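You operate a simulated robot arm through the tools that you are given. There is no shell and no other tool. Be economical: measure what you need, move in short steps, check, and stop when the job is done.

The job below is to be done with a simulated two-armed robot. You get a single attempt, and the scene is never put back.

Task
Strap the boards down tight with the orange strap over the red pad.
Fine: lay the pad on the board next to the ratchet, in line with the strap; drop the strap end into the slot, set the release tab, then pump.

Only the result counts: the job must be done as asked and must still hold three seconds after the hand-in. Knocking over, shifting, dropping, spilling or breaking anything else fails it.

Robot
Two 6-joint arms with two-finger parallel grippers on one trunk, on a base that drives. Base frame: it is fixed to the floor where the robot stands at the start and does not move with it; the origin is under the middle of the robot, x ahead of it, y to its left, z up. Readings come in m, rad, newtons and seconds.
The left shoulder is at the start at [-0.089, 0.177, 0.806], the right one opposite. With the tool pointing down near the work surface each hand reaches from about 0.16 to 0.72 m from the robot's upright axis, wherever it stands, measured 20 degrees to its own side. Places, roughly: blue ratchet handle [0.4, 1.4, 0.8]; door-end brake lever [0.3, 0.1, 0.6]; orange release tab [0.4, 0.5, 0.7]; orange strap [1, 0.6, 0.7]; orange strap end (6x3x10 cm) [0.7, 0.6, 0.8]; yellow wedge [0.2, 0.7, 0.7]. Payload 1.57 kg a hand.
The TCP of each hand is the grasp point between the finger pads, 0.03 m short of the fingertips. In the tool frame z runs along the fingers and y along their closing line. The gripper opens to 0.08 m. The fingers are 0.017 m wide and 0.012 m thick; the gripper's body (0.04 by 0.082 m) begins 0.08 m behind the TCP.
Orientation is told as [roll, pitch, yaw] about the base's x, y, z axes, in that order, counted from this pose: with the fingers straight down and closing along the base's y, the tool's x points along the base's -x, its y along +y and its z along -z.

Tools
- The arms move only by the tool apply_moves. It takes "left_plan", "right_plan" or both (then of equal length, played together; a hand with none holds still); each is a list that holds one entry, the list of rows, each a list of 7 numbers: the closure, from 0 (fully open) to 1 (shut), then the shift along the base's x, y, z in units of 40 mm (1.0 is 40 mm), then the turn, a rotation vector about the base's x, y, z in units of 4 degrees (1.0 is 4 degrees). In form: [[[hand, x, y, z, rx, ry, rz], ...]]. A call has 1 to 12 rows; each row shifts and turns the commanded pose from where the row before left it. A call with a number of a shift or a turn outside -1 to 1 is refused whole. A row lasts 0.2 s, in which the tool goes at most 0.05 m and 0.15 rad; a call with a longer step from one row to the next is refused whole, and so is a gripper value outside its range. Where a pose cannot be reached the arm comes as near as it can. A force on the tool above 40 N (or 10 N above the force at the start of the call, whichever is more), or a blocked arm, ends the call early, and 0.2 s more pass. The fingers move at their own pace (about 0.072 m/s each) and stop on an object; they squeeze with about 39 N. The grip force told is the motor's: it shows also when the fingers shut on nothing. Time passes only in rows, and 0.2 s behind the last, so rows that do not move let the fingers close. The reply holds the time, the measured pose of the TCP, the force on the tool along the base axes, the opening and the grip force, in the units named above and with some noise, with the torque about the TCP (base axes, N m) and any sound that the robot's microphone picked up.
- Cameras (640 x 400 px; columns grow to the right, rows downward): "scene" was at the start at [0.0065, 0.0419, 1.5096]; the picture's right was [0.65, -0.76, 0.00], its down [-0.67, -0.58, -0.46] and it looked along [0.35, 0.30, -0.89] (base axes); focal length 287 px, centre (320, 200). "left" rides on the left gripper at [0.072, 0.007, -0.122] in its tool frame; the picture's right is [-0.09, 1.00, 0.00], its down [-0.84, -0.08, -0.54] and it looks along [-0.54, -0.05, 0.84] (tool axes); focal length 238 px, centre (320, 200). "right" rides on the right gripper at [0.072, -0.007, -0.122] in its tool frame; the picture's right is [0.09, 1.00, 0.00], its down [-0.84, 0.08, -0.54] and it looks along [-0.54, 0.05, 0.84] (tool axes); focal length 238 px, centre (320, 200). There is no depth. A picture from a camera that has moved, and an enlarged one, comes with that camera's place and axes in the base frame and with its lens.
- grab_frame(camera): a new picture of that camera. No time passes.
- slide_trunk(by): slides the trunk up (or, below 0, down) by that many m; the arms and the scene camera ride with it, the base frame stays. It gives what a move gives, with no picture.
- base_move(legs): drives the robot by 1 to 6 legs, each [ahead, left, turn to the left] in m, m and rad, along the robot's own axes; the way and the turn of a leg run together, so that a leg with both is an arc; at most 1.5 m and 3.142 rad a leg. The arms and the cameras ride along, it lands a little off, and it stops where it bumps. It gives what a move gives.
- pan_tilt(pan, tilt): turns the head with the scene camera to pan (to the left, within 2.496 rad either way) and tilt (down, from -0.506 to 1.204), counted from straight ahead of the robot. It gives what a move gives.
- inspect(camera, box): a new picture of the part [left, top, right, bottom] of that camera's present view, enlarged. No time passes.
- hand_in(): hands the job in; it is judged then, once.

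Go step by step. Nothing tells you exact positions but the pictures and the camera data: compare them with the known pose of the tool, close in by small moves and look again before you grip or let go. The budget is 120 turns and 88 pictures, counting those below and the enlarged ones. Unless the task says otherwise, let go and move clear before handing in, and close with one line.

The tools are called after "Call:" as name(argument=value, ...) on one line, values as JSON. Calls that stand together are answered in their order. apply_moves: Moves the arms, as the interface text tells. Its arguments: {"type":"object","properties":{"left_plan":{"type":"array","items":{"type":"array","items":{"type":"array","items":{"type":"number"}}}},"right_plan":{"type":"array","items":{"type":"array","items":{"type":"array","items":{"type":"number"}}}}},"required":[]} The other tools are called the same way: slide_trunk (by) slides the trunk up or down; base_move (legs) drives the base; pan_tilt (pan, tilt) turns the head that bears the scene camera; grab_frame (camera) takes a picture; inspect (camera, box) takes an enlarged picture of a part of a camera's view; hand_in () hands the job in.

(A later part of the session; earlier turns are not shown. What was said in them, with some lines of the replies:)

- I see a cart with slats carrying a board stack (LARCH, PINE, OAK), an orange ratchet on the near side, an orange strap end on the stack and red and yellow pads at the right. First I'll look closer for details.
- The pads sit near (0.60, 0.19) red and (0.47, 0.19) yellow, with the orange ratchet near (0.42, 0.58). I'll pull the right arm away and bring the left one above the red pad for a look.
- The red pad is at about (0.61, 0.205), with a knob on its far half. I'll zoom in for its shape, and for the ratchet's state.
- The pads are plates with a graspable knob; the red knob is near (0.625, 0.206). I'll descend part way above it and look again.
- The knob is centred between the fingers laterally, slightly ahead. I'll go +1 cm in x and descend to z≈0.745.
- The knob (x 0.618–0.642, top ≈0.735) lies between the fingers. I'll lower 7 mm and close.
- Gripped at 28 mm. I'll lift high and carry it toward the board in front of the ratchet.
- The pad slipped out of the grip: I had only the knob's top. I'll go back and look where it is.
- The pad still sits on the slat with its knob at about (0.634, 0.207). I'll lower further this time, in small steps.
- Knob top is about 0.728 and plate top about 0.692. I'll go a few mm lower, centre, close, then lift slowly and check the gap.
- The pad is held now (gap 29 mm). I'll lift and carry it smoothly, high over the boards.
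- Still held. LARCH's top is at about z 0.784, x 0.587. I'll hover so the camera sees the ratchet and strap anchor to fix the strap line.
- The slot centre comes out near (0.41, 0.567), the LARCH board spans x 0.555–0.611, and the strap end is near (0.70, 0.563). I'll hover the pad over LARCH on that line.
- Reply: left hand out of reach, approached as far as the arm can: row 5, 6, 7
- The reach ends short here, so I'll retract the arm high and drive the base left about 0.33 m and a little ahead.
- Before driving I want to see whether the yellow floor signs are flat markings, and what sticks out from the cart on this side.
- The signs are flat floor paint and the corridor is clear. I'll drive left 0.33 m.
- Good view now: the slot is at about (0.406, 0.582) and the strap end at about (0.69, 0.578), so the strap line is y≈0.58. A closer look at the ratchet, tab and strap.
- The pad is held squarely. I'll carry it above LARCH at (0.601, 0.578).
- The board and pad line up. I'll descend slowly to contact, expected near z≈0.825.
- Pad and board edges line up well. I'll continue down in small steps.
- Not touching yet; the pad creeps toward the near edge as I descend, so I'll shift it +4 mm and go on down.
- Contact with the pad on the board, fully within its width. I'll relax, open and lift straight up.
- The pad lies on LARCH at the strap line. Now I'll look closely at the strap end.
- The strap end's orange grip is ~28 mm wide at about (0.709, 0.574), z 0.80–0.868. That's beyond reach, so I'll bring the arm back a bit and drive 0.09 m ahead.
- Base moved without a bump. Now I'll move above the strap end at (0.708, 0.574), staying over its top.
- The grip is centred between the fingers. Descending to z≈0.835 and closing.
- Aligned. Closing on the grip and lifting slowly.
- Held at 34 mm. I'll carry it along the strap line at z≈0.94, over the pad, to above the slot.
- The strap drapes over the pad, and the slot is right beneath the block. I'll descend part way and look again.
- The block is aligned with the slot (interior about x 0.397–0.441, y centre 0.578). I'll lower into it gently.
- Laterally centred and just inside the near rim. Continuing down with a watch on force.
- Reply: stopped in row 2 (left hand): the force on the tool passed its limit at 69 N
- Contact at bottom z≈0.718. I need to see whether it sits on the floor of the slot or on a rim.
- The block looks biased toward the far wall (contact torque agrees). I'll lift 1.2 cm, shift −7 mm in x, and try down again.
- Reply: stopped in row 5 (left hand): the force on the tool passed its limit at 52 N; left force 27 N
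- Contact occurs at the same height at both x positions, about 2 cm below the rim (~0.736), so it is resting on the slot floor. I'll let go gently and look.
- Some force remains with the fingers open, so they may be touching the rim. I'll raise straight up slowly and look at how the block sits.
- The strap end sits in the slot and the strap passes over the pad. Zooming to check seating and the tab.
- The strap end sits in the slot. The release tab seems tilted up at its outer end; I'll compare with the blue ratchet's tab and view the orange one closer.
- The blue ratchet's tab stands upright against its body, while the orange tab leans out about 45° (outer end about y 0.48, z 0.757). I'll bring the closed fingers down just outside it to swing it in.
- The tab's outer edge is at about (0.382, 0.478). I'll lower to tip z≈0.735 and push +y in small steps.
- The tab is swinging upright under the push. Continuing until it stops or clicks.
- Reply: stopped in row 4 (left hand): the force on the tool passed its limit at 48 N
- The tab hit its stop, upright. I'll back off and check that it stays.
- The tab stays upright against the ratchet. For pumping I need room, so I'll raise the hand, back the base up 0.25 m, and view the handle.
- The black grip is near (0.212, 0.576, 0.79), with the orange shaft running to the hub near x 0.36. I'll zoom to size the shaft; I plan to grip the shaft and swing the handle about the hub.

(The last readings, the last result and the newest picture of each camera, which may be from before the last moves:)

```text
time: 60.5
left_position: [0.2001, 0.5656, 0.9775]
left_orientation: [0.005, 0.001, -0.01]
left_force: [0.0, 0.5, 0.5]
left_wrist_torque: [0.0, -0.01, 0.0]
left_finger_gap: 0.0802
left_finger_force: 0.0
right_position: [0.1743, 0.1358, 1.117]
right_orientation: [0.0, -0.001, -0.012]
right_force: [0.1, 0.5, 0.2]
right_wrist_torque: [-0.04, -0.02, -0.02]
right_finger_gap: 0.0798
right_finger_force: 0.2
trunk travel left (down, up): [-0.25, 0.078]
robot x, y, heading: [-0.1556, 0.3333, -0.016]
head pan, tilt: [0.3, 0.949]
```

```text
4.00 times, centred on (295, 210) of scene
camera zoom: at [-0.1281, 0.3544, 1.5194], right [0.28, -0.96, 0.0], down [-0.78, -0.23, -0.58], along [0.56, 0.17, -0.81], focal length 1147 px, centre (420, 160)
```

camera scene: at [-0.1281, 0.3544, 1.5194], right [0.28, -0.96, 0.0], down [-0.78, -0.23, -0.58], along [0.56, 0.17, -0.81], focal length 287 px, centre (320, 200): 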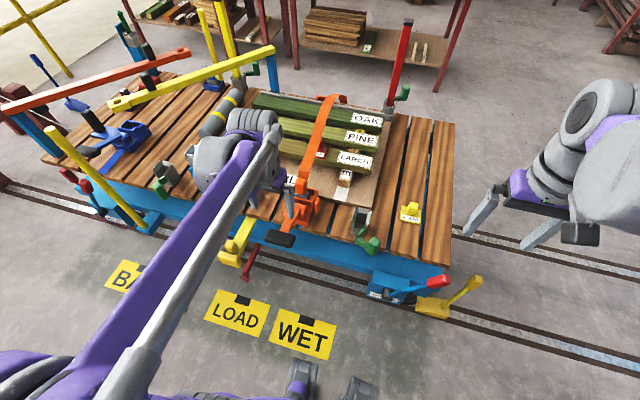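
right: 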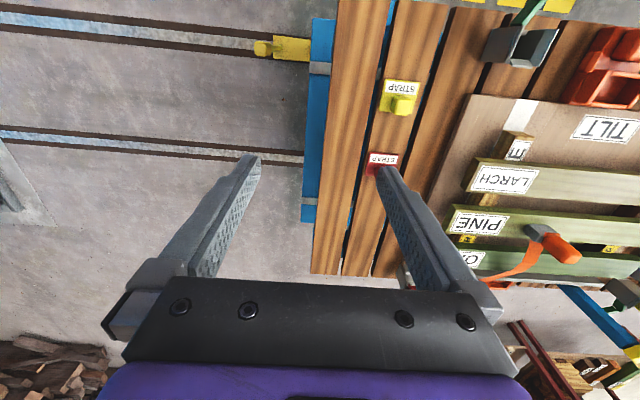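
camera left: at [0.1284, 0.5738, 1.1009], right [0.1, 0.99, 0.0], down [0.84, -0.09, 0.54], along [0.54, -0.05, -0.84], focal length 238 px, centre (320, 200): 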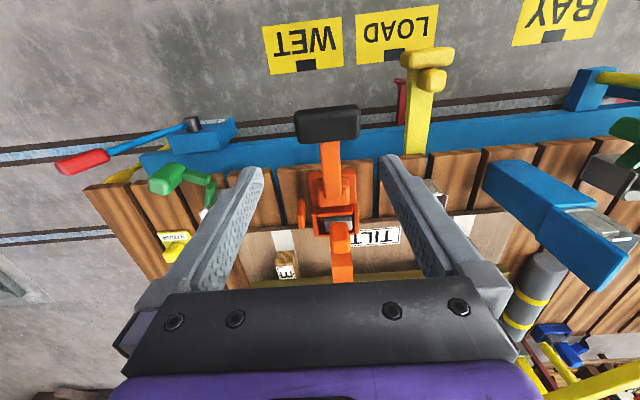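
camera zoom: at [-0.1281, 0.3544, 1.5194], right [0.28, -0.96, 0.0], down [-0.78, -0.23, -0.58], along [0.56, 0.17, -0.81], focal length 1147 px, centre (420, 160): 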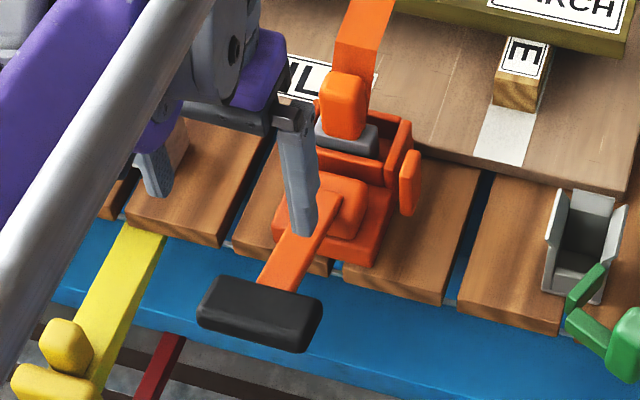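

The shaft (29 mm wide) runs from (0.24, z 0.785) to (0.35, z 0.755). I'll go down astride it at (0.278, 0.577).

Call:
apply_moves(left_plan=[[[0, 0.6, 0.1, -0.6, 0, 0, 0], [0, 0.6, 0.1, -0.8, 0, 0, 0], [0, 0.5, 0.1, -0.9, 0, 0, 0], [0, 0.25, 0, -0.9, 0, 0, 0], [0, 0, 0, -0.9, 0, 0, 0], [0, 0, 0, -0.9, 0, 0, 0], [0, 0, 0, 0, 0, 0, 0]]])

Call:
grab_frame(camera="left")

```text
time: 62.1
left_position: [0.2758, 0.578, 0.778]
left_orientation: [0.004, 0.002, -0.01]
left_force: [-0.8, 0.5, 0.2]
left_wrist_torque: [0.0, 0.02, -0.01]
left_finger_gap: 0.0801
left_finger_force: 0.0
right_position: [0.1737, 0.136, 1.1166]
right_orientation: [0.0, -0.002, -0.013]
right_force: [-0.1, -0.8, 0.3]
right_wrist_torque: [0.02, -0.02, -0.01]
right_finger_gap: 0.0801
right_finger_force: 0.0
trunk travel left (down, up): [-0.25, 0.078]
robot x, y, heading: [-0.1566, 0.3319, -0.012]
head pan, tilt: [0.3, 0.949]
```

```text
18 pictures are left
camera left: at [0.2044, 0.5856, 0.9011], right [0.1, 0.99, 0.0], down [0.84, -0.09, 0.54], along [0.54, -0.05, -0.84], focal length 238 px, centre (320, 200)
```

left: 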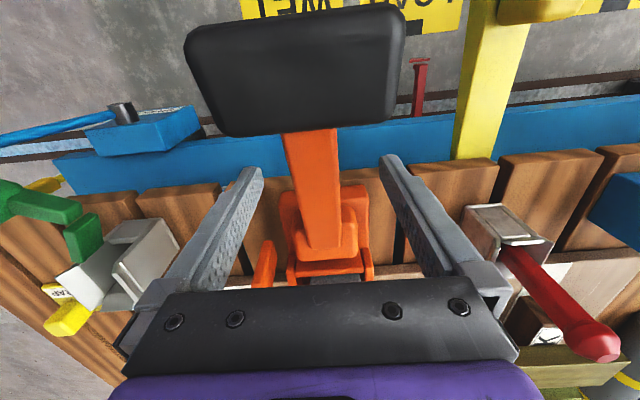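

The shaft is between the fingers. I'll close on it and try a small first lift along the arc about the hub.

Call:
apply_moves(left_plan=[[[0.4, 0, -0.03, -0.12, 0, 0, 0], [1, 0, 0, 0, 0, 0, 0], [1, 0, 0, 0, 0, 0, 0], [1, 0, 0, 0, 0, 0, 0], [1, 0.06, 0, 0.14, 0, -0.5, 0], [1, 0.06, 0, 0.14, 0, -0.5, 0], [1, 0.07, 0, 0.13, 0, -0.5, 0], [1, 0.08, 0, 0.13, 0, -0.5, 0], [1, 0, 0, 0, 0, 0, 0]]])

```text
time: 63.5
left_position: [0.2797, 0.5759, 0.7835]
left_orientation: [0.002, -0.052, -0.01]
left_force: [-3.2, -2.5, -19.1]
left_wrist_torque: [0.05, -0.79, 0.48]
left_finger_gap: 0.0294
left_finger_force: 39.4
right_position: [0.1753, 0.137, 1.1166]
right_orientation: [-0.001, 0.001, -0.012]
right_force: [0.2, -0.6, -0.1]
right_wrist_torque: [-0.03, 0.0, 0.01]
right_finger_gap: 0.0797
right_finger_force: 0.1
trunk travel left (down, up): [-0.25, 0.078]
robot x, y, heading: [-0.1557, 0.3348, -0.01]
head pan, tilt: [0.3, 0.949]
stopped in row 6 (left hand): the force on the tool passed its limit at 48 N (the readings are from after the stop); the commanded pose is now the measured one
```

Lifting at a short radius meets ~48 N. I'll check whether the handle moved.

Call:
grab_frame(camera="left")

```text
17 pictures are left
camera left: at [0.2013, 0.5832, 0.9015], right [0.1, 0.99, 0.01], down [0.81, -0.09, 0.59], along [0.58, -0.05, -0.81], focal length 238 px, centre (320, 200)
```

left: 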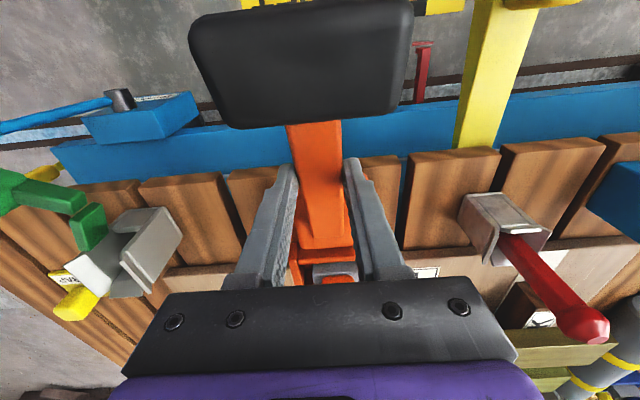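

The shaft rose a bit with the hand; I'll try slower along the tangent.

Call:
apply_moves(left_plan=[[[1, 0.025, 0, 0.06, 0, -0.2, 0], [1, 0.03, 0, 0.06, 0, -0.2, 0], [1, 0.03, 0, 0.06, 0, -0.2, 0], [1, 0.03, 0, 0.06, 0, -0.2, 0], [1, 0.03, 0, 0.06, 0, -0.2, 0], [1, 0.03, 0, 0.06, 0, -0.2, 0], [1, 0.03, 0, 0.06, 0, -0.2, 0], [1, 0.03, 0, 0.06, 0, -0.2, 0]]])

```text
time: 65.3
left_position: [0.289, 0.576, 0.8036]
left_orientation: [0.004, -0.169, -0.01]
left_force: [-0.6, 0.3, -0.1]
left_wrist_torque: [-0.01, -0.02, 0.0]
left_finger_gap: 0.0
left_finger_force: 21.0
right_position: [0.173, 0.1365, 1.1169]
right_orientation: [0.0, 0.0, -0.012]
right_force: [-0.4, 0.1, 1.3]
right_wrist_torque: [0.02, 0.0, 0.01]
right_finger_gap: 0.08
right_finger_force: 0.1
trunk travel left (down, up): [-0.25, 0.078]
robot x, y, heading: [-0.1549, 0.3316, -0.008]
head pan, tilt: [0.3, 0.949]
```

The fingers slipped off and the handle didn't move upward. I'll test the other direction: press down on the black grip's top with closed fingers.

Call:
apply_moves(left_plan=[[[1, 0, 0, 0.8, 0, 0.8, 0], [1, -0.6, 0, 0.5, 0, 0.8, 0], [1, -0.8, 0, 0, 0, 0.8, 0], [1, -0.45, 0, 0, 0, 0, 0], [1, 0, 0, -0.2, 0, 0, 0], [1, 0, 0, -0.2, 0, 0, 0], [1, 0, 0, -0.2, 0, 0, 0], [1, 0, 0, -0.2, 0, 0, 0], [1, 0, 0, -0.2, 0, 0, 0], [1, 0, 0, -0.2, 0, 0, 0]]])

```text
time: 67.5
left_position: [0.2145, 0.5774, 0.8066]
left_orientation: [0.002, 0.0, -0.01]
left_force: [-1.1, 0.3, 3.1]
left_wrist_torque: [0.01, 0.06, -0.05]
left_finger_gap: 0.0002
left_finger_force: 20.7
right_position: [0.1737, 0.1368, 1.1163]
right_orientation: [0.001, 0.001, -0.014]
right_force: [0.7, 0.5, 0.4]
right_wrist_torque: [-0.04, 0.0, -0.01]
right_finger_gap: 0.0801
right_finger_force: 0.0
trunk travel left (down, up): [-0.25, 0.078]
robot x, y, heading: [-0.156, 0.3323, -0.008]
head pan, tilt: [0.3, 0.949]
```

Light contact only (3 N) below where the grip top was, so it seems to yield downward. I'll continue down.

Call:
apply_moves(left_plan=[[[1, 0, 0, -0.2, 0, 0, 0], [1, 0, 0, -0.2, 0, 0, 0], [1, 0, 0, -0.2, 0, 0, 0], [1, 0, 0, -0.2, 0, 0, 0], [1, 0, 0, -0.2, 0, 0, 0], [1, 0, 0, -0.2, 0, 0, 0]]])

Call:
inspect(camera="scene", box=[240, 150, 340, 260])

```text
time: 68.7
left_position: [0.216, 0.5748, 0.7716]
left_orientation: [0.002, 0.001, -0.009]
left_force: [-1.3, 0.8, 30.9]
left_wrist_torque: [-0.02, -0.2, -0.02]
left_finger_gap: 0.0001
left_finger_force: 21.9
right_position: [0.1728, 0.1356, 1.117]
right_orientation: [0.001, -0.002, -0.012]
right_force: [0.2, 0.4, 0.2]
right_wrist_torque: [0.02, 0.0, -0.02]
right_finger_gap: 0.0801
right_finger_force: 0.0
trunk travel left (down, up): [-0.25, 0.078]
robot x, y, heading: [-0.1619, 0.3324, -0.012]
head pan, tilt: [0.3, 0.949]
stopped in row 5 (left hand): the force on the tool passed its limit at 55 N (the readings are from after the stop); the commanded pose is now the measured one
```

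```text
3.64 times, centred on (290, 205) of scene
camera zoom: at [-0.1297, 0.3533, 1.5196], right [0.28, -0.96, 0.0], down [-0.78, -0.23, -0.58], along [0.56, 0.17, -0.81], focal length 1042 px, centre (429, 182)
```

zoom: 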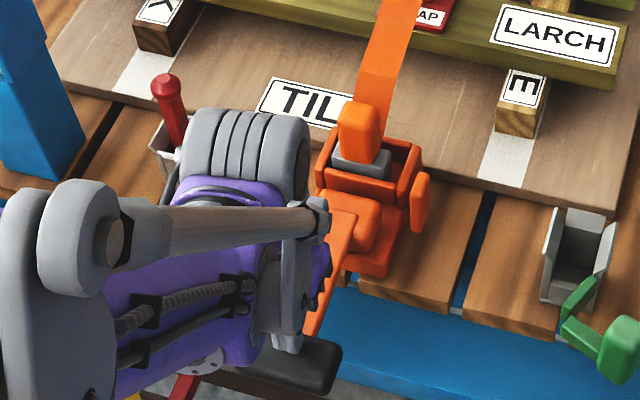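

The handle went down ~2–3 cm at the grip to a stop. I'll lift the hand and see whether it springs back.

Call:
apply_moves(left_plan=[[[1, 0, 0, 0.5, 0, 0, 0], [0.5, 0, 0, 0.8, 0, 0, 0], [0, 0, 0, 0.8, 0, 0, 0], [0, 0, 0, 0.8, 0, 0, 0], [0, -0.5, 0, 0.4, 0, 0, 0], [0, 0, 0, 0, 0, 0, 0]]])

Call:
grab_frame(camera="left")

```text
time: 70.1
left_position: [0.1955, 0.5748, 0.9017]
left_orientation: [0.003, 0.001, -0.01]
left_force: [0.6, 0.6, 0.7]
left_wrist_torque: [0.02, 0.0, 0.01]
left_finger_gap: 0.0799
left_finger_force: 0.1
right_position: [0.1754, 0.1362, 1.1159]
right_orientation: [-0.001, -0.001, -0.013]
right_force: [0.8, -0.4, 0.6]
right_wrist_torque: [0.0, -0.02, 0.02]
right_finger_gap: 0.0798
right_finger_force: 0.1
trunk travel left (down, up): [-0.25, 0.078]
robot x, y, heading: [-0.1543, 0.3312, -0.016]
head pan, tilt: [0.3, 0.949]
```

```text
15 pictures are left
camera left: at [0.1246, 0.5828, 1.0253], right [0.1, 0.99, 0.0], down [0.84, -0.09, 0.54], along [0.54, -0.05, -0.84], focal length 238 px, centre (320, 200)
```

left: 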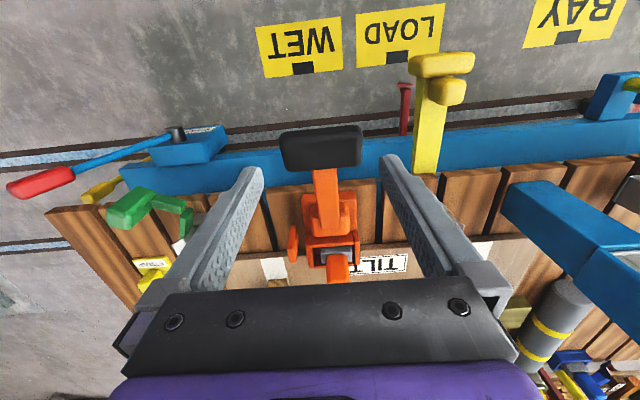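

It springs back to z≈0.79, so pumping means pressing the grip down to the stop and releasing. I'll do strokes now, watching force and sound.

Call:
apply_moves(left_plan=[[[1, 0.45, 0, -0.8, 0, 0, 0], [1, 0, 0, -0.8, 0, 0, 0], [1, 0, 0, -0.5, 0, 0, 0], [1, 0, 0, -0.5, 0, 0, 0], [1, 0, 0, -0.5, 0, 0, 0], [1, 0, 0, -0.05, 0, 0, 0], [1, 0, 0, 0.6, 0, 0, 0], [1, 0, 0, 0.9, 0, 0, 0], [1, 0, 0, -0.5, 0, 0, 0], [1, 0, 0, -0.5, 0, 0, 0], [1, 0, 0, -0.5, 0, 0, 0], [1, 0, 0, 0, 0, 0, 0]]])

```text
time: 72.7
left_position: [0.2144, 0.574, 0.7754]
left_orientation: [0.003, 0.003, -0.009]
left_force: [-4.2, 0.3, 4.3]
left_wrist_torque: [0.0, 0.11, 0.02]
left_finger_gap: 0.0
left_finger_force: 21.1
right_position: [0.1738, 0.1355, 1.117]
right_orientation: [0.0, -0.001, -0.012]
right_force: [-0.1, -0.7, 0.9]
right_wrist_torque: [0.03, 0.02, -0.02]
right_finger_gap: 0.0799
right_finger_force: 0.1
trunk travel left (down, up): [-0.25, 0.078]
robot x, y, heading: [-0.154, 0.3354, -0.017]
head pan, tilt: [0.3, 0.949]
```

Two strokes went through with little force and no sound reported. I'll check the strap's state.

Call:
inspect(camera="scene", box=[270, 80, 390, 240])

```text
2.50 times, centred on (330, 160) of scene
camera zoom: at [-0.1289, 0.3542, 1.5194], right [0.28, -0.96, 0.0], down [-0.78, -0.23, -0.58], along [0.56, 0.17, -0.81], focal length 717 px, centre (295, 300)
```

zoom: 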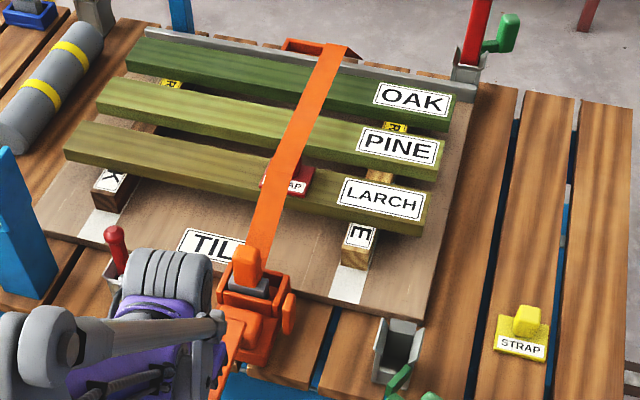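

I'll keep pumping with full strokes down to the stop.

Call:
apply_moves(left_plan=[[[1, 0, 0, -0.06, 0, 0, 0], [1, 0, 0, 0.8, 0, 0, 0], [1, 0, 0, 0.9, 0, 0, 0], [1, 0, 0, -0.55, 0, 0, 0], [1, 0, 0, -0.55, 0, 0, 0], [1, 0, 0, -0.55, 0, 0, 0], [1, 0, 0, -0.05, 0, 0, 0], [1, 0, 0, 0.8, 0, 0, 0], [1, 0, 0, 0.9, 0, 0, 0], [1, 0, 0, -0.6, 0, 0, 0], [1, 0, 0, -0.6, 0, 0, 0], [1, 0, 0, -0.5, 0, 0, 0]]])

```text
time: 75.3
left_position: [0.2143, 0.5748, 0.7736]
left_orientation: [0.003, 0.002, -0.008]
left_force: [-3.7, 3.9, 4.6]
left_wrist_torque: [0.11, 0.04, 0.03]
left_finger_gap: 0.0
left_finger_force: 21.5
right_position: [0.1742, 0.1367, 1.116]
right_orientation: [0.0, -0.001, -0.012]
right_force: [-0.4, 0.4, 0.1]
right_wrist_torque: [0.02, 0.01, 0.02]
right_finger_gap: 0.08
right_finger_force: 0.0
trunk travel left (down, up): [-0.25, 0.078]
robot x, y, heading: [-0.1567, 0.3314, -0.016]
head pan, tilt: [0.3, 0.949]
```

I'll raise the hand and look down on ratchet, strap and pad to judge the tension.

Call:
apply_moves(left_plan=[[[1, 0, 0, 0.9, 0, 0, 0], [0.5, 0, 0, 0.9, 0, 0, 0], [0, 0.3, 0, 0.9, 0, 0, 0], [0, 0.9, 0, 0.7, 0, 0, 0], [0, 0.9, 0, 0.7, 0, 0, 0], [0, 0.9, 0, 0.3, 0, 0, 0], [0, 0.9, 0, 0.1, 0, 0, 0], [0, 0.9, 0, 0, 0, 0, 0], [0, 0, 0, 0, 0, 0, 0]]])

Call:
grab_frame(camera="left")

```text
time: 77.3
left_position: [0.4079, 0.5768, 0.9567]
left_orientation: [0.004, 0.003, -0.011]
left_force: [-0.9, 0.1, -0.8]
left_wrist_torque: [-0.01, 0.0, -0.03]
left_finger_gap: 0.0801
left_finger_force: 0.1
right_position: [0.1739, 0.1359, 1.1173]
right_orientation: [0.0, 0.0, -0.012]
right_force: [-0.2, -0.1, -0.6]
right_wrist_torque: [0.0, -0.02, -0.02]
right_finger_gap: 0.08
right_finger_force: 0.0
trunk travel left (down, up): [-0.25, 0.078]
robot x, y, heading: [-0.1574, 0.3335, -0.013]
head pan, tilt: [0.3, 0.949]
```

```text
13 pictures are left
camera left: at [0.3368, 0.5842, 1.0777], right [0.1, 0.99, 0.0], down [0.84, -0.09, 0.54], along [0.54, -0.05, -0.84], focal length 238 px, centre (320, 200)
```

left: 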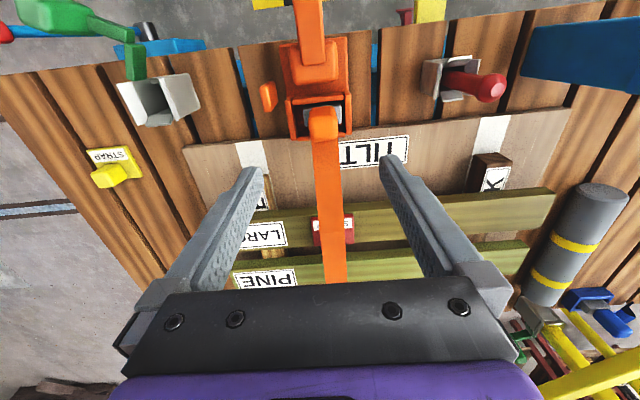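

Call:
inspect(camera="left", box=[245, 40, 385, 160])

Call:
inspect(camera="left", box=[280, 150, 390, 290])

```text
3.33 times, centred on (315, 100) of left
camera zoom: at [0.3368, 0.5842, 1.0777], right [0.1, 0.99, 0.0], down [0.84, -0.09, 0.54], along [0.54, -0.05, -0.84], focal length 794 px, centre (337, 533)
```

zoom: 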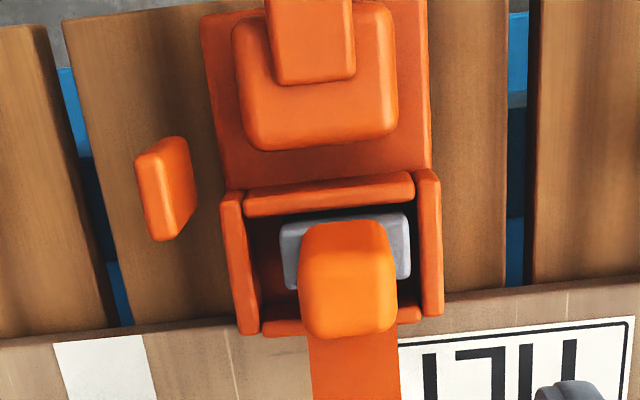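

```text
2.86 times, centred on (335, 220) of left
camera zoom: at [0.3368, 0.5842, 1.0777], right [0.1, 0.99, 0.0], down [0.84, -0.09, 0.54], along [0.54, -0.05, -0.84], focal length 681 px, centre (277, 143)
```

zoom: 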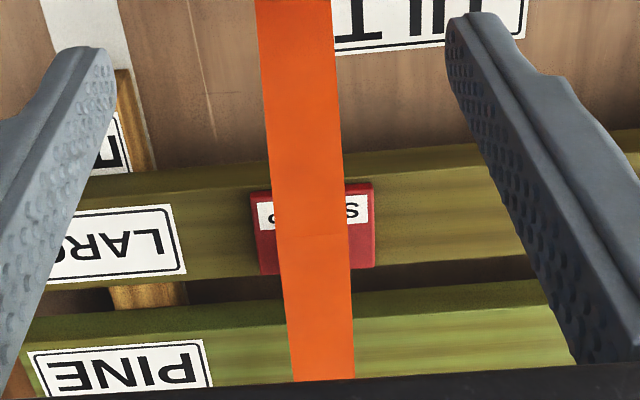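

The strap runs centrally over the pad and the tab is upright, but nothing signals tension. I'll press down on the strap end to make sure it is fully seated in the slot.

Call:
apply_moves(left_plan=[[[1, 0.2, 0.08, -0.6, 0, 0, 0], [1, 0, 0, -0.7, 0, 0, 0], [1, 0, 0, -0.8, 0, 0, 0], [1, 0, 0, -0.7, 0, 0, 0], [1, 0, 0, -0.2, 0, 0, 0], [1, 0, 0, -0.15, 0, 0, 0], [1, 0, 0, -0.15, 0, 0, 0], [1, 0, 0, -0.15, 0, 0, 0], [1, 0, 0, -0.15, 0, 0, 0]]])

Call:
inspect(camera="left", box=[220, 80, 420, 280])

```text
time: 78.5
left_position: [0.4157, 0.579, 0.8394]
left_orientation: [0.007, -0.001, -0.01]
left_force: [0.3, 0.2, 25.7]
left_wrist_torque: [-0.01, 0.02, 0.06]
left_finger_gap: 0.0001
left_finger_force: 21.4
right_position: [0.174, 0.1358, 1.1172]
right_orientation: [0.0, -0.003, -0.012]
right_force: [-1.2, -0.3, -0.2]
right_wrist_torque: [-0.03, 0.01, 0.01]
right_finger_gap: 0.0802
right_finger_force: 0.1
trunk travel left (down, up): [-0.25, 0.078]
robot x, y, heading: [-0.156, 0.3336, -0.017]
head pan, tilt: [0.3, 0.949]
stopped in row 6 (left hand): the force on the tool passed its limit at 51 N (the readings are from after the stop); the commanded pose is now the measured one
```

```text
2.00 times, centred on (320, 180) of left
camera zoom: at [0.3432, 0.587, 0.9617], right [0.1, 0.99, 0.0], down [0.83, -0.09, 0.54], along [0.54, -0.05, -0.84], focal length 477 px, centre (320, 240)
```

zoom: 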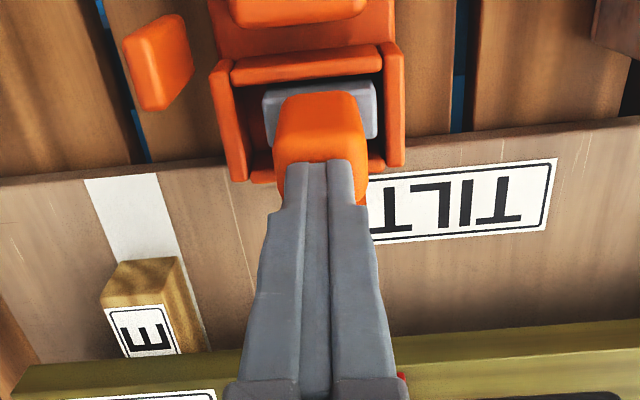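

The strap end is firmly seated (bottom ≈0.709), and compared with before pumping the strap has drawn down from ~0.85 to ~0.82 with a crease at the pad, so pumping works. I'll return to the grip and give further full strokes with pauses.

Call:
apply_moves(left_plan=[[[1, 0, 0, 0.8, 0, 0, 0], [1, -0.5, 0, 0.8, 0, 0, 0], [1, -1, 0, 0, 0, 0, 0], [1, -1, 0, 0, 0, 0, 0], [1, -1, 0, 0, 0, 0, 0], [1, -1, -0.1, 0, 0, 0, 0], [1, -0.53, 0, -0.7, 0, 0, 0], [1, 0, 0, -0.9, 0, 0, 0], [1, 0, 0, -0.6, 0, 0, 0], [1, 0, 0, -0.55, 0, 0, 0], [1, 0, 0, -0.4, 0, 0, 0], [1, 0, 0, 0, 0, 0, 0]]])

```text
time: 81.1
left_position: [0.2151, 0.576, 0.7763]
left_orientation: [0.005, -0.002, -0.008]
left_force: [-5.3, 1.6, 4.4]
left_wrist_torque: [0.06, 0.08, 0.01]
left_finger_gap: 0.0
left_finger_force: 21.5
right_position: [0.1738, 0.1362, 1.1167]
right_orientation: [0.0, -0.003, -0.013]
right_force: [0.2, -0.6, 0.2]
right_wrist_torque: [0.0, 0.01, 0.0]
right_finger_gap: 0.0801
right_finger_force: 0.0
trunk travel left (down, up): [-0.25, 0.078]
robot x, y, heading: [-0.1537, 0.3323, -0.015]
head pan, tilt: [0.3, 0.949]
```

Call:
apply_moves(left_plan=[[[1, 0, 0, -0.07, 0, 0, 0], [1, 0, 0, 0.9, 0, 0, 0], [1, 0, 0, 0.8, 0, 0, 0], [1, 0, 0, 0, 0, 0, 0], [1, 0, 0, 0, 0, 0, 0], [1, 0, 0, -0.6, 0, 0, 0], [1, 0, 0, -0.6, 0, 0, 0], [1, 0, 0, -0.5, 0, 0, 0], [1, 0, 0, 0.9, 0, 0, 0], [1, 0, 0, 0.8, 0, 0, 0], [1, 0, 0, 0, 0, 0, 0], [1, 0, 0, 0, 0, 0, 0]]])

Call:
apply_moves(left_plan=[[[1, 0, 0, -0.6, 0, 0, 0], [1, 0, 0, -0.6, 0, 0, 0], [1, 0, 0, -0.5, 0, 0, 0], [1, 0, 0, -0.05, 0, 0, 0], [1, 0, 0, 0.9, 0, 0, 0], [1, 0, 0, 0.85, 0, 0, 0], [1, 0, 0, 0, 0, 0, 0], [1, 0, 0, 0, 0, 0, 0], [1, 0, 0, -0.6, 0, 0, 0], [1, 0, 0, -0.6, 0, 0, 0], [1, 0, 0, -0.5, 0, 0, 0], [1, 0, 0, -0.05, 0, 0, 0]]])

Call:
inspect(camera="scene", box=[270, 80, 390, 240])

```text
time: 83.7
left_position: [0.2135, 0.577, 0.8386]
left_orientation: [0.005, -0.003, -0.007]
left_force: [-0.5, -0.4, 0.4]
left_wrist_torque: [-0.02, 0.04, 0.01]
left_finger_gap: 0.0
left_finger_force: 21.6
right_position: [0.1743, 0.1365, 1.1169]
right_orientation: [-0.001, 0.001, -0.011]
right_force: [0.2, 0.1, 0.3]
right_wrist_torque: [0.0, -0.02, 0.01]
right_finger_gap: 0.0799
right_finger_force: 0.1
trunk travel left (down, up): [-0.25, 0.078]
robot x, y, heading: [-0.1571, 0.3338, -0.013]
head pan, tilt: [0.3, 0.949]
```

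```text
time: 86.5
left_position: [0.2135, 0.5744, 0.7714]
left_orientation: [0.007, -0.005, -0.009]
left_force: [-2.9, -2.7, 34.4]
left_wrist_torque: [-0.1, -0.2, -0.04]
left_finger_gap: 0.0
left_finger_force: 20.8
right_position: [0.1724, 0.1352, 1.1167]
right_orientation: [0.0, -0.004, -0.013]
right_force: [-0.1, 0.7, 0.5]
right_wrist_torque: [0.02, -0.01, -0.03]
right_finger_gap: 0.08
right_finger_force: 0.1
trunk travel left (down, up): [-0.25, 0.078]
robot x, y, heading: [-0.1557, 0.335, -0.009]
head pan, tilt: [0.3, 0.949]
stopped in row 12 (left hand): the force on the tool passed its limit at 42 N (the readings are from after the stop); the commanded pose is now the measured one
```

```text
2.50 times, centred on (330, 160) of scene
camera zoom: at [-0.1302, 0.353, 1.5195], right [0.28, -0.96, 0.0], down [-0.78, -0.23, -0.58], along [0.56, 0.17, -0.81], focal length 717 px, centre (295, 300)
```

zoom: 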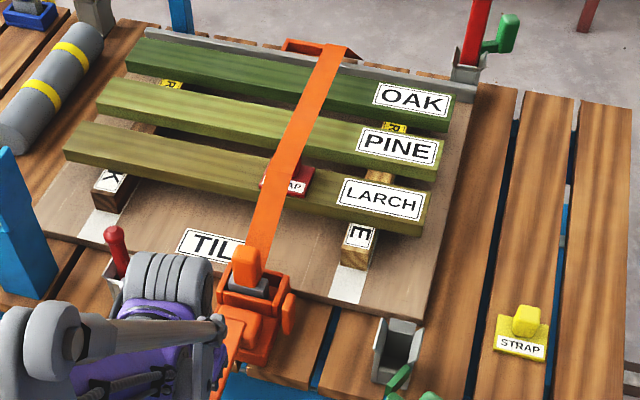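

The strap lies straight over the pad, unchanged between strokes 3 and 9, so it is tight. I'll lift clear and take a final look.

Call:
apply_moves(left_plan=[[[1, 0, 0, 0.9, 0, 0, 0], [1, 0, 0, 0.9, 0, 0, 0], [1, -0.3, 0, 0.9, 0, 0, 0], [1, -0.5, -0.3, 0.9, 0, 0, 0], [1, -0.3, -0.5, 0.8, 0, 0, 0], [1, 0, -0.8, 0.8, 0, 0, 0], [1, 0, -0.8, 0.5, 0, 0, 0], [1, 0, 0, 0, 0, 0, 0]]])

Call:
grab_frame(camera="scene")

Call:
inspect(camera="scene", box=[240, 150, 340, 260])

```text
time: 88.3
left_position: [0.1673, 0.4785, 0.997]
left_orientation: [0.005, -0.001, -0.009]
left_force: [0.5, 0.3, 0.4]
left_wrist_torque: [0.01, -0.01, 0.0]
left_finger_gap: 0.0001
left_finger_force: 21.8
right_position: [0.1758, 0.1367, 1.1178]
right_orientation: [0.0, 0.0, -0.013]
right_force: [-0.2, 0.0, -0.3]
right_wrist_torque: [0.01, 0.01, -0.01]
right_finger_gap: 0.0798
right_finger_force: 0.1
trunk travel left (down, up): [-0.25, 0.078]
robot x, y, heading: [-0.1535, 0.3325, -0.013]
head pan, tilt: [0.3, 0.949]
```

```text
8 pictures are left
camera scene: at [-0.1277, 0.3547, 1.5193], right [0.28, -0.96, 0.0], down [-0.78, -0.23, -0.58], along [0.56, 0.17, -0.81], focal length 287 px, centre (320, 200)
```

scene: 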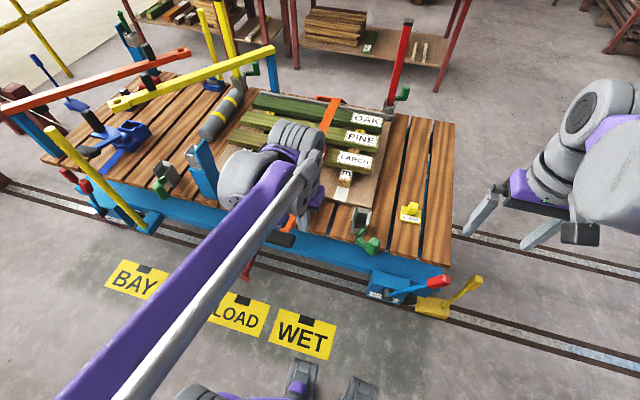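

```text
3.64 times, centred on (290, 205) of scene
camera zoom: at [-0.1277, 0.3547, 1.5193], right [0.28, -0.96, 0.0], down [-0.78, -0.23, -0.58], along [0.56, 0.17, -0.81], focal length 1042 px, centre (429, 182)
```

zoom: 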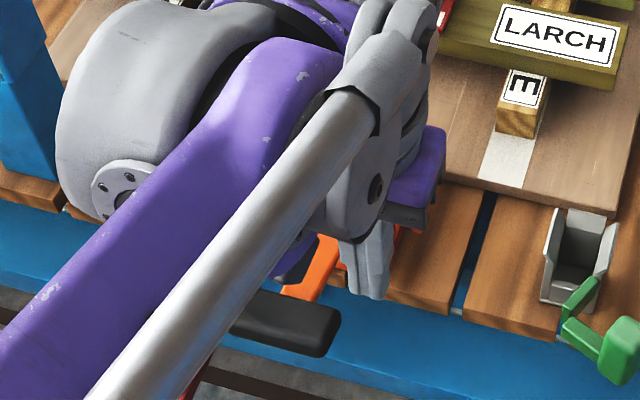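

Handle is back at rest and nothing else moved. I'll compare the strap with the earlier view from the same left-hand pose to see whether tension still changes.

Call:
apply_moves(left_plan=[[[1, 0.9, 0.3, 0, 0, 0, 0], [0.5, 1, 0.4, 0, 0, 0, 0], [0, 1, 0.4, 0, 0, 0, 0], [0, 1, 0.4, -0.3, 0, 0, 0], [0, 1, 0.4, -0.3, 0, 0, 0], [0, 1, 0.4, -0.3, 0, 0, 0], [0, 0.12, 0.16, -0.1, 0, 0, 0], [0, 0, 0, 0, 0, 0, 0]]])

Call:
inspect(camera="left", box=[280, 150, 390, 290])

Call:
inspect(camera="left", box=[245, 40, 385, 160])

```text
time: 90.1
left_position: [0.4113, 0.5791, 0.9598]
left_orientation: [0.004, -0.002, -0.009]
left_force: [0.1, 0.0, -0.4]
left_wrist_torque: [-0.04, 0.01, 0.01]
left_finger_gap: 0.0798
left_finger_force: 0.0
right_position: [0.1744, 0.1353, 1.1182]
right_orientation: [0.0, -0.001, -0.013]
right_force: [0.2, 0.8, 0.0]
right_wrist_torque: [-0.02, -0.02, -0.04]
right_finger_gap: 0.0802
right_finger_force: 0.1
trunk travel left (down, up): [-0.25, 0.078]
robot x, y, heading: [-0.1585, 0.3326, -0.006]
head pan, tilt: [0.3, 0.949]
```

```text
2.86 times, centred on (335, 220) of left
camera zoom: at [0.3397, 0.586, 1.0814], right [0.1, 0.99, 0.01], down [0.83, -0.09, 0.54], along [0.54, -0.05, -0.84], focal length 681 px, centre (277, 143)
```

zoom: 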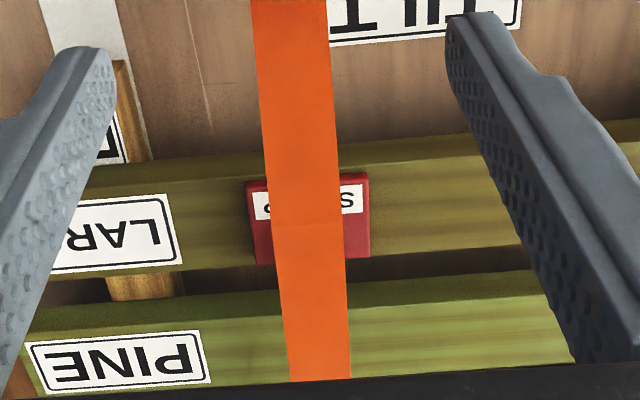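

```text
3.33 times, centred on (315, 100) of left
camera zoom: at [0.3397, 0.586, 1.0814], right [0.1, 0.99, 0.01], down [0.83, -0.09, 0.54], along [0.54, -0.05, -0.84], focal length 794 px, centre (337, 533)
```

zoom: 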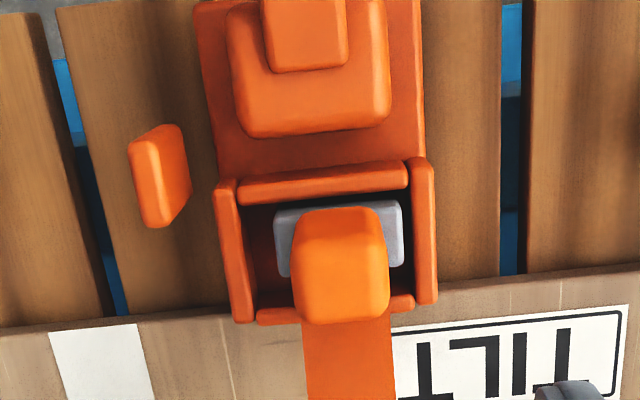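

The strap is unchanged and snug over the pad, the end sits in the slot, and the tab stands at its stop. I'll retract the hand clear and hand in.

Call:
apply_moves(left_plan=[[[0, 0, -0.3, 0.9, 0, 0, 0], [0, -0.5, -0.5, 0.8, 0, 0, 0], [0, -0.8, -0.4, 0.3, 0, 0, 0], [0, -0.9, 0, 0, 0, 0, 0], [0, -0.9, 0, 0, 0, 0, 0], [0, 0, 0, 0, 0, 0, 0]]])

Call:
inspect(camera="scene", box=[230, 80, 430, 260])

```text
time: 91.5
left_position: [0.2877, 0.5333, 1.0401]
left_orientation: [0.004, -0.001, -0.01]
left_force: [-0.1, -0.1, -0.1]
left_wrist_torque: [0.02, 0.02, -0.01]
left_finger_gap: 0.0801
left_finger_force: 0.1
right_position: [0.1741, 0.1368, 1.1167]
right_orientation: [0.0, -0.001, -0.012]
right_force: [0.7, -0.5, 0.7]
right_wrist_torque: [-0.02, 0.01, -0.01]
right_finger_gap: 0.0798
right_finger_force: 0.1
trunk travel left (down, up): [-0.25, 0.078]
robot x, y, heading: [-0.1536, 0.3349, -0.013]
head pan, tilt: [0.3, 0.949]
```

```text
2.22 times, centred on (330, 170) of scene
camera zoom: at [-0.1269, 0.3545, 1.5193], right [0.28, -0.96, 0.0], down [-0.78, -0.23, -0.58], along [0.56, 0.17, -0.81], focal length 637 px, centre (298, 267)
```

zoom: 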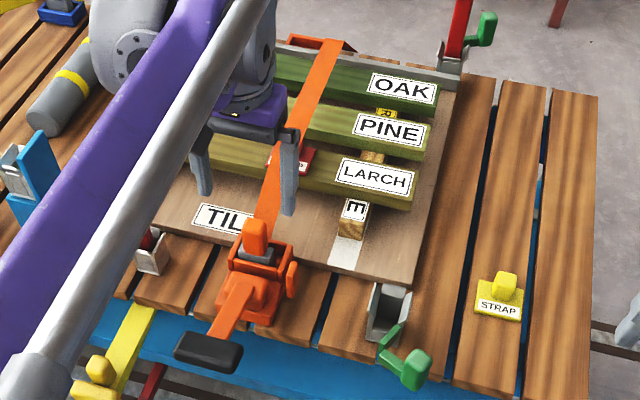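

Everything stands as intended: strap straight over the pad, end seated, tab upright, handle at rest, hands clear.

Call:
hand_in()

```text
The job is handed in.
```

I handed the job in: the red pad is on the LARCH board under the orange strap, the strap end is in the slot, the tab is set and the handle has been pumped, though I only judged the strap's tightness by eye.
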